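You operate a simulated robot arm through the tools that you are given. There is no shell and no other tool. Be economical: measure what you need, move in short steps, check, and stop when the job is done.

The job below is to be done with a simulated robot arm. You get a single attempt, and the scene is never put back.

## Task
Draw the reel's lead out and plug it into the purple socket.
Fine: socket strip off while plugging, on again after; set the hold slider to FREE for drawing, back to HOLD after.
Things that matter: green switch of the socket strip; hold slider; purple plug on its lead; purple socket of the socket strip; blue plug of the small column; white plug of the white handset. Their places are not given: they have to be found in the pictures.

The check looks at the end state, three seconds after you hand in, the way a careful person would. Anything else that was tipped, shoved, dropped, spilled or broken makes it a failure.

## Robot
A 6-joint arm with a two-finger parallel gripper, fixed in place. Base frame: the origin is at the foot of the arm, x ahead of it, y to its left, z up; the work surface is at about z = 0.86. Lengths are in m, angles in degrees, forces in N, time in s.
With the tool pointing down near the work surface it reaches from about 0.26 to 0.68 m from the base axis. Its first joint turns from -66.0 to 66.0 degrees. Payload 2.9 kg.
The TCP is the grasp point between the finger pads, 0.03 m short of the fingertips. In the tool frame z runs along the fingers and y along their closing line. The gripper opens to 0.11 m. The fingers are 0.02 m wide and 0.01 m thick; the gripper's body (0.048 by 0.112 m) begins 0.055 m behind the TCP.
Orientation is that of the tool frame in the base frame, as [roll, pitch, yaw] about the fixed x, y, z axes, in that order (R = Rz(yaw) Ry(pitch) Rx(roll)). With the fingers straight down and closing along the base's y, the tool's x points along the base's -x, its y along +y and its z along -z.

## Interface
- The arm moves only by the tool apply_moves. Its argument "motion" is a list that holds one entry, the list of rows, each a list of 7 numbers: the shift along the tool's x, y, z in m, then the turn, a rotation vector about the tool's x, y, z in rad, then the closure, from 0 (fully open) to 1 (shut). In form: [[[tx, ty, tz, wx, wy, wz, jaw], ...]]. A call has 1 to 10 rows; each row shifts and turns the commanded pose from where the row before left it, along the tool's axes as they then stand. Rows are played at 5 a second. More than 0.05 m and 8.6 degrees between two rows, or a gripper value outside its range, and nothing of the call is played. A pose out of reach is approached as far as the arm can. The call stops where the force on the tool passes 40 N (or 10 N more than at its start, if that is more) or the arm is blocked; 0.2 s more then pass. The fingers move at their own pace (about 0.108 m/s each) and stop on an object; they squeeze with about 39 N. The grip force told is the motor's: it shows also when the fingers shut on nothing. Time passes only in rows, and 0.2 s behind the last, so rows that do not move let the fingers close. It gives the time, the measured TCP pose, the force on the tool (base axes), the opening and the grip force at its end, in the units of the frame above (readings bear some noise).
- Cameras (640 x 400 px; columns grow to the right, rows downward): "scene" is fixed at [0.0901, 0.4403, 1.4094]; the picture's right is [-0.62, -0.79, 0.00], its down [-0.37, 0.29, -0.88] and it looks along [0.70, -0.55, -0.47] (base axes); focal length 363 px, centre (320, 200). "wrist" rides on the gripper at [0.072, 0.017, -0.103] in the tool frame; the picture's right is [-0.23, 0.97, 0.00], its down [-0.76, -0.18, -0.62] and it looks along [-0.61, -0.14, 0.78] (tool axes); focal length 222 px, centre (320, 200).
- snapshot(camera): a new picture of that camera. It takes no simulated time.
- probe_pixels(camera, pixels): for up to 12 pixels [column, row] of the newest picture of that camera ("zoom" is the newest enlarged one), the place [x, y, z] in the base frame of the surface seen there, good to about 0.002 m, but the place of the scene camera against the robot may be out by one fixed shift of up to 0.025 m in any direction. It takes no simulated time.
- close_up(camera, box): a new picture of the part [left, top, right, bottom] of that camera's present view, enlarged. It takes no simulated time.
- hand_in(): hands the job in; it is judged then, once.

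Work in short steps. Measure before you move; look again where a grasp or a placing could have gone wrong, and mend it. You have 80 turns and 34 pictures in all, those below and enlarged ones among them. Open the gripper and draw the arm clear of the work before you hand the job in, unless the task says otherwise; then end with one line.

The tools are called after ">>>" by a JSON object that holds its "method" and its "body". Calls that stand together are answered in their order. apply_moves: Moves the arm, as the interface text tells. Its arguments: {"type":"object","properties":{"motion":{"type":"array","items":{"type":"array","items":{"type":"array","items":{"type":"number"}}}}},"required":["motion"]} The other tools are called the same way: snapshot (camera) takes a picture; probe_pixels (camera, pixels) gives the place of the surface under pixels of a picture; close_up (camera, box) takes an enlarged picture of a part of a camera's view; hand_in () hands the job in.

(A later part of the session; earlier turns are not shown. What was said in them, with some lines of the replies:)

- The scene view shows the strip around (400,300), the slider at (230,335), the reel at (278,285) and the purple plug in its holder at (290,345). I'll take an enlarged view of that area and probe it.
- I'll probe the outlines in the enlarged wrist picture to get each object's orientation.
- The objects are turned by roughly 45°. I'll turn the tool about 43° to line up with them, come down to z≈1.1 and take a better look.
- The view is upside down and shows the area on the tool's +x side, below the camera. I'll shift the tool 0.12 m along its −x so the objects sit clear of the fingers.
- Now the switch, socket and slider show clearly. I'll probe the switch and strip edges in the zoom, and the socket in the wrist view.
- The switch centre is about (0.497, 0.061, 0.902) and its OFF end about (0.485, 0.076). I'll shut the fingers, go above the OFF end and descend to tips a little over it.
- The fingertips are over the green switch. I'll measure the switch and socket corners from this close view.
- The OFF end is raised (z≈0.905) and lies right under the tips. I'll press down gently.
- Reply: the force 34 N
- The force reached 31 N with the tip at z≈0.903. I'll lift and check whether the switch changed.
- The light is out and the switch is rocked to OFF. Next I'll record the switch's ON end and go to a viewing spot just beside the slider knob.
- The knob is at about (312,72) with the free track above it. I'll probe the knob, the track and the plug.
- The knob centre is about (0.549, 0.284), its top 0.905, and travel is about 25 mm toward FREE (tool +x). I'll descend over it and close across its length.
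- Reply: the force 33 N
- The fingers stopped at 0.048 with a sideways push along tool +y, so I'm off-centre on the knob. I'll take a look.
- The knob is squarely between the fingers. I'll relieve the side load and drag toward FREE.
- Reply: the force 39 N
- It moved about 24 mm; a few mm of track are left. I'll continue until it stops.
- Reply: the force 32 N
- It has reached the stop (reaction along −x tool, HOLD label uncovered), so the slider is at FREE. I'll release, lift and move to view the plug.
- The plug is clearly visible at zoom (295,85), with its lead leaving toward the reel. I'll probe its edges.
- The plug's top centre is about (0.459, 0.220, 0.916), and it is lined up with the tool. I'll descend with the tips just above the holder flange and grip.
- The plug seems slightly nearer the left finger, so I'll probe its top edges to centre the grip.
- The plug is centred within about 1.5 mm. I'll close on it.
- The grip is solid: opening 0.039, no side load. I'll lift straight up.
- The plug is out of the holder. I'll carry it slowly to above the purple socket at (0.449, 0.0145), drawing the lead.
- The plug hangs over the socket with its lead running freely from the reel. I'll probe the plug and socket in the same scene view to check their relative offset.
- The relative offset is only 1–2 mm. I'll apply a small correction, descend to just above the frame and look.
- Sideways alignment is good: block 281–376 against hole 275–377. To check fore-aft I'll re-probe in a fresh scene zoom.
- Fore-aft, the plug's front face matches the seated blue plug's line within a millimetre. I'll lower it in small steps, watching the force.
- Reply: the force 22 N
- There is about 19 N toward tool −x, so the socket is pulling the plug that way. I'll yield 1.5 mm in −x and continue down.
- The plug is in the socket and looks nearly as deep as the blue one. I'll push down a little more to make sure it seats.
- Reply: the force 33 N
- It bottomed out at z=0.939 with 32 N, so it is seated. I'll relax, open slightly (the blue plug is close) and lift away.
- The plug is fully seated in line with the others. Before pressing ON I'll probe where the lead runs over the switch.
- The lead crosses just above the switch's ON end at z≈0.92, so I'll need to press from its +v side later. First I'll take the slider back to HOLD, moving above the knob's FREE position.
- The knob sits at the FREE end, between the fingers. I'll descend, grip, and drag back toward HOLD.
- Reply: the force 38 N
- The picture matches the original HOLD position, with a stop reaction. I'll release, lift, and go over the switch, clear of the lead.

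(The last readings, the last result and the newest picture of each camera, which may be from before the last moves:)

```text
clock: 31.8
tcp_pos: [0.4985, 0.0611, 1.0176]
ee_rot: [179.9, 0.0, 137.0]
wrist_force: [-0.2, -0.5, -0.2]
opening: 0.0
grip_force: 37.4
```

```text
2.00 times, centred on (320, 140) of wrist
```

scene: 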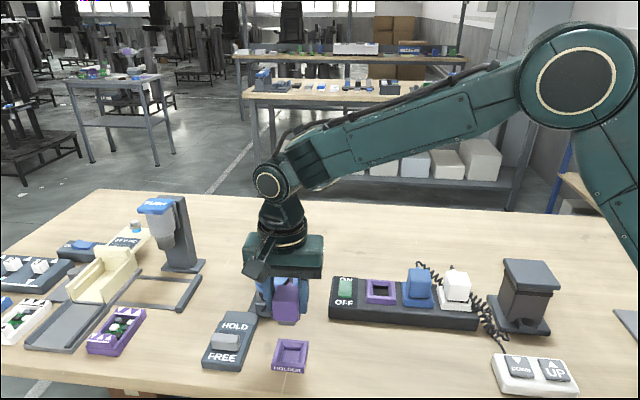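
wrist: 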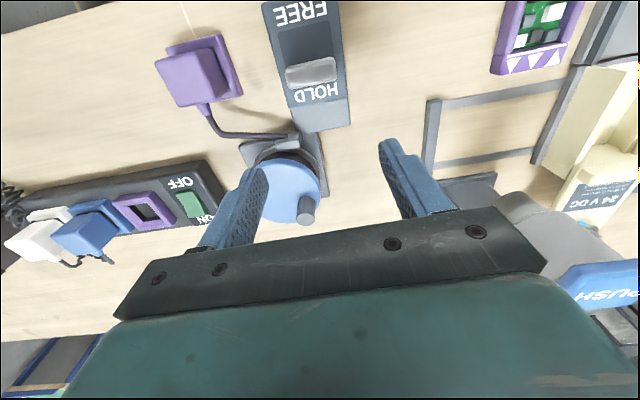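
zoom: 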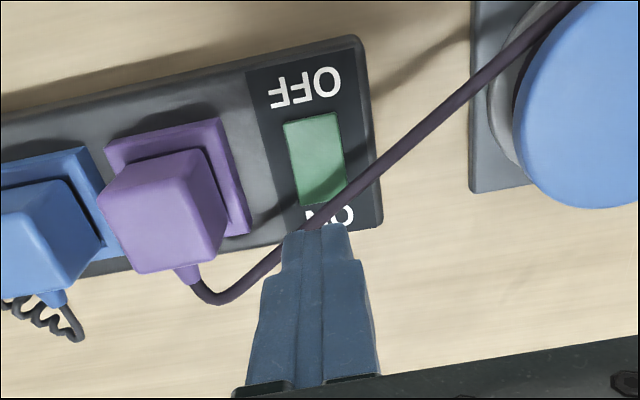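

The lead crosses the ON end diagonally at (325,215). I'll probe it in the arm's own frame.

>>> {"method": "probe_pixels", "body": {"camera": "zoom", "pixels": [[270, 258], [290, 240], [310, 222], [325, 211], [340, 199], [355, 188], [375, 172], [400, 150], [430, 123], [290, 200], [318, 190], [340, 180]]}}

```text
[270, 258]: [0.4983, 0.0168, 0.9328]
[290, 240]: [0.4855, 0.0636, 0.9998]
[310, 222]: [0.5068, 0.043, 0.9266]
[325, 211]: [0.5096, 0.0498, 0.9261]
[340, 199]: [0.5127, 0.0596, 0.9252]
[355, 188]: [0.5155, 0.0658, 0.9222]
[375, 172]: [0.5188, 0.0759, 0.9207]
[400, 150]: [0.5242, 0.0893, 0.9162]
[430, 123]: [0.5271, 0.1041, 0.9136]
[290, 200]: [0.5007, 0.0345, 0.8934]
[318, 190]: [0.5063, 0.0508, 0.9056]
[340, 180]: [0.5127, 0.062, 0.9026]
```

The lead is at v≈−0.333 (fore-aft coordinate along the tool's x axis) with its underside at z≈0.92. I'll shift +4.5 mm/−6.7 mm to clear it, descend with tips at z≈0.911, then check.

>>> {"method": "apply_moves", "body": {"motion": [[[0.0045, -0.0067, 0, 0, 0, 0, 1], [0, 0, 0.03, 0, 0, 0, 1], [0, 0, 0.03, 0, 0, 0, 1], [0, 0, 0.0165, 0, 0, 0, 1], [0, 0, 0, 0, 0, 0, 1]]]}}

>>> {"method": "close_up", "body": {"camera": "scene", "box": [320, 250, 420, 313]}}

```text
clock: 33.0
tcp_pos: [0.4907, 0.0608, 0.9394]
ee_rot: [-179.9, -0.1, 137.1]
wrist_force: [0.8, 0.2, 1.1]
opening: 0.0
grip_force: 37.7
```

```text
6.35 times, centred on (370, 282) of scene
```

zoom: 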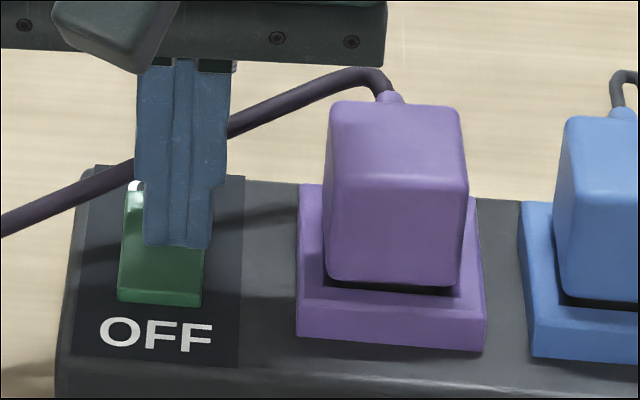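

The fingers are in front of the lead. I'll slide 8 mm toward the ON end and press down.

>>> {"method": "apply_moves", "body": {"motion": [[[-0.004, 0, 0, 0, 0, 0, 1], [-0.004, 0, 0, 0, 0, 0, 1], [0, 0, 0.003, 0, 0, 0, 1], [0, 0, 0.003, 0, 0, 0, 1], [0, 0, 0.002, 0, 0, 0, 1], [0, 0, 0.002, 0, 0, 0, 1], [0, 0, 0.002, 0, 0, 0, 1]]]}}

>>> {"method": "close_up", "body": {"camera": "scene", "box": [320, 250, 420, 313]}}

```text
clock: 34.7
tcp_pos: [0.497, 0.0549, 0.9338]
ee_rot: [179.7, 0.1, 137.1]
wrist_force: [-3.5, -0.9, 4.0]
opening: 0.0
grip_force: 37.9
stopped in row 7: the force on the tool passed its limit (the readings are from after the stop); the commanded pose is now the measured one
```

```text
6.35 times, centred on (370, 282) of scene
```

zoom: 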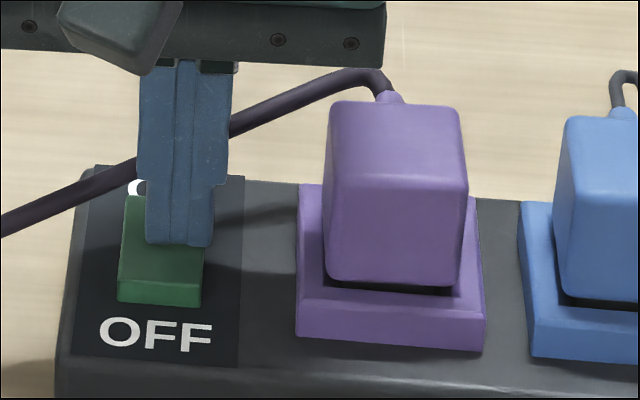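

It hit 40 N but no light shows yet; I need a longer lever. I'll lift 4 mm, slide 6 mm further (nudging the lead at most slightly), and press again.

>>> {"method": "apply_moves", "body": {"motion": [[[0, 0, -0.006, 0, 0, 0, 1], [-0.003, 0, 0, 0, 0, 0, 1], [-0.003, 0, 0, 0, 0, 0, 1], [0, 0, 0.003, 0, 0, 0, 1], [0, 0, 0.003, 0, 0, 0, 1], [0, 0, 0.002, 0, 0, 0, 1], [0, 0, 0.002, 0, 0, 0, 1], [0, 0, 0.002, 0, 0, 0, 1]]]}}

>>> {"method": "close_up", "body": {"camera": "scene", "box": [320, 250, 420, 313]}}

```text
clock: 36.3
tcp_pos: [0.5022, 0.0499, 0.9333]
ee_rot: [179.6, 0.4, 137.0]
wrist_force: [-0.3, -1.7, 3.7]
opening: 0.0001
grip_force: 37.3
stopped in row 8: the force on the tool passed its limit (the readings are from after the stop); the commanded pose is now the measured one
```

```text
6.35 times, centred on (370, 282) of scene
```

zoom: 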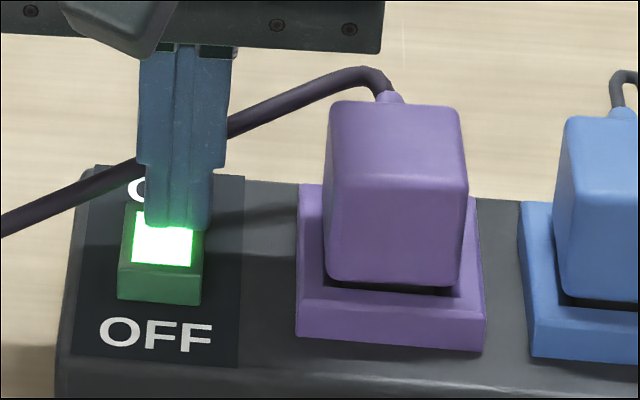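

The light is on. I'll back off away from the lead, then rise clear and open.

>>> {"method": "apply_moves", "body": {"motion": [[[0, 0, -0.004, 0, 0, 0, 1], [0.008, 0, 0, 0, 0, 0, 1], [0.007, 0, 0, 0, 0, 0, 1], [0, 0, -0.04, 0, 0, 0, 1], [0, 0, -0.045, 0, 0, 0, 1], [0, 0, -0.045, 0, 0, 0, 0.5], [0.03, 0, -0.035, 0, 0, 0, 0], [0.03, 0, -0.035, 0, 0, 0, 0], [0.03, 0, -0.03, 0, 0, 0, 0], [0, 0, 0, 0, 0, 0, 0]]]}}

>>> {"method": "snapshot", "body": {"camera": "scene"}}

```text
clock: 38.5
tcp_pos: [0.4256, 0.1199, 1.1643]
ee_rot: [179.7, 0.4, 137.0]
wrist_force: [0.1, -0.7, -0.5]
opening: 0.11
grip_force: 0.0
```

```text
2 pictures are left
```

scene: 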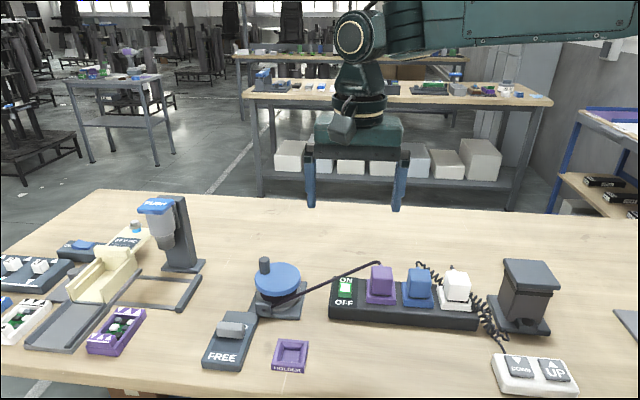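

The picture shows the plug seated, the green light on, the slider at HOLD, the other plugs in place and the arm clear. I'll hand the job in.

>>> {"method": "hand_in", "body": {}}

```text
The job is handed in.
```

The reel's lead is drawn out and plugged into the purple socket, the strip is back on, the slider is back at HOLD, and nothing else looked disturbed in the last picture.
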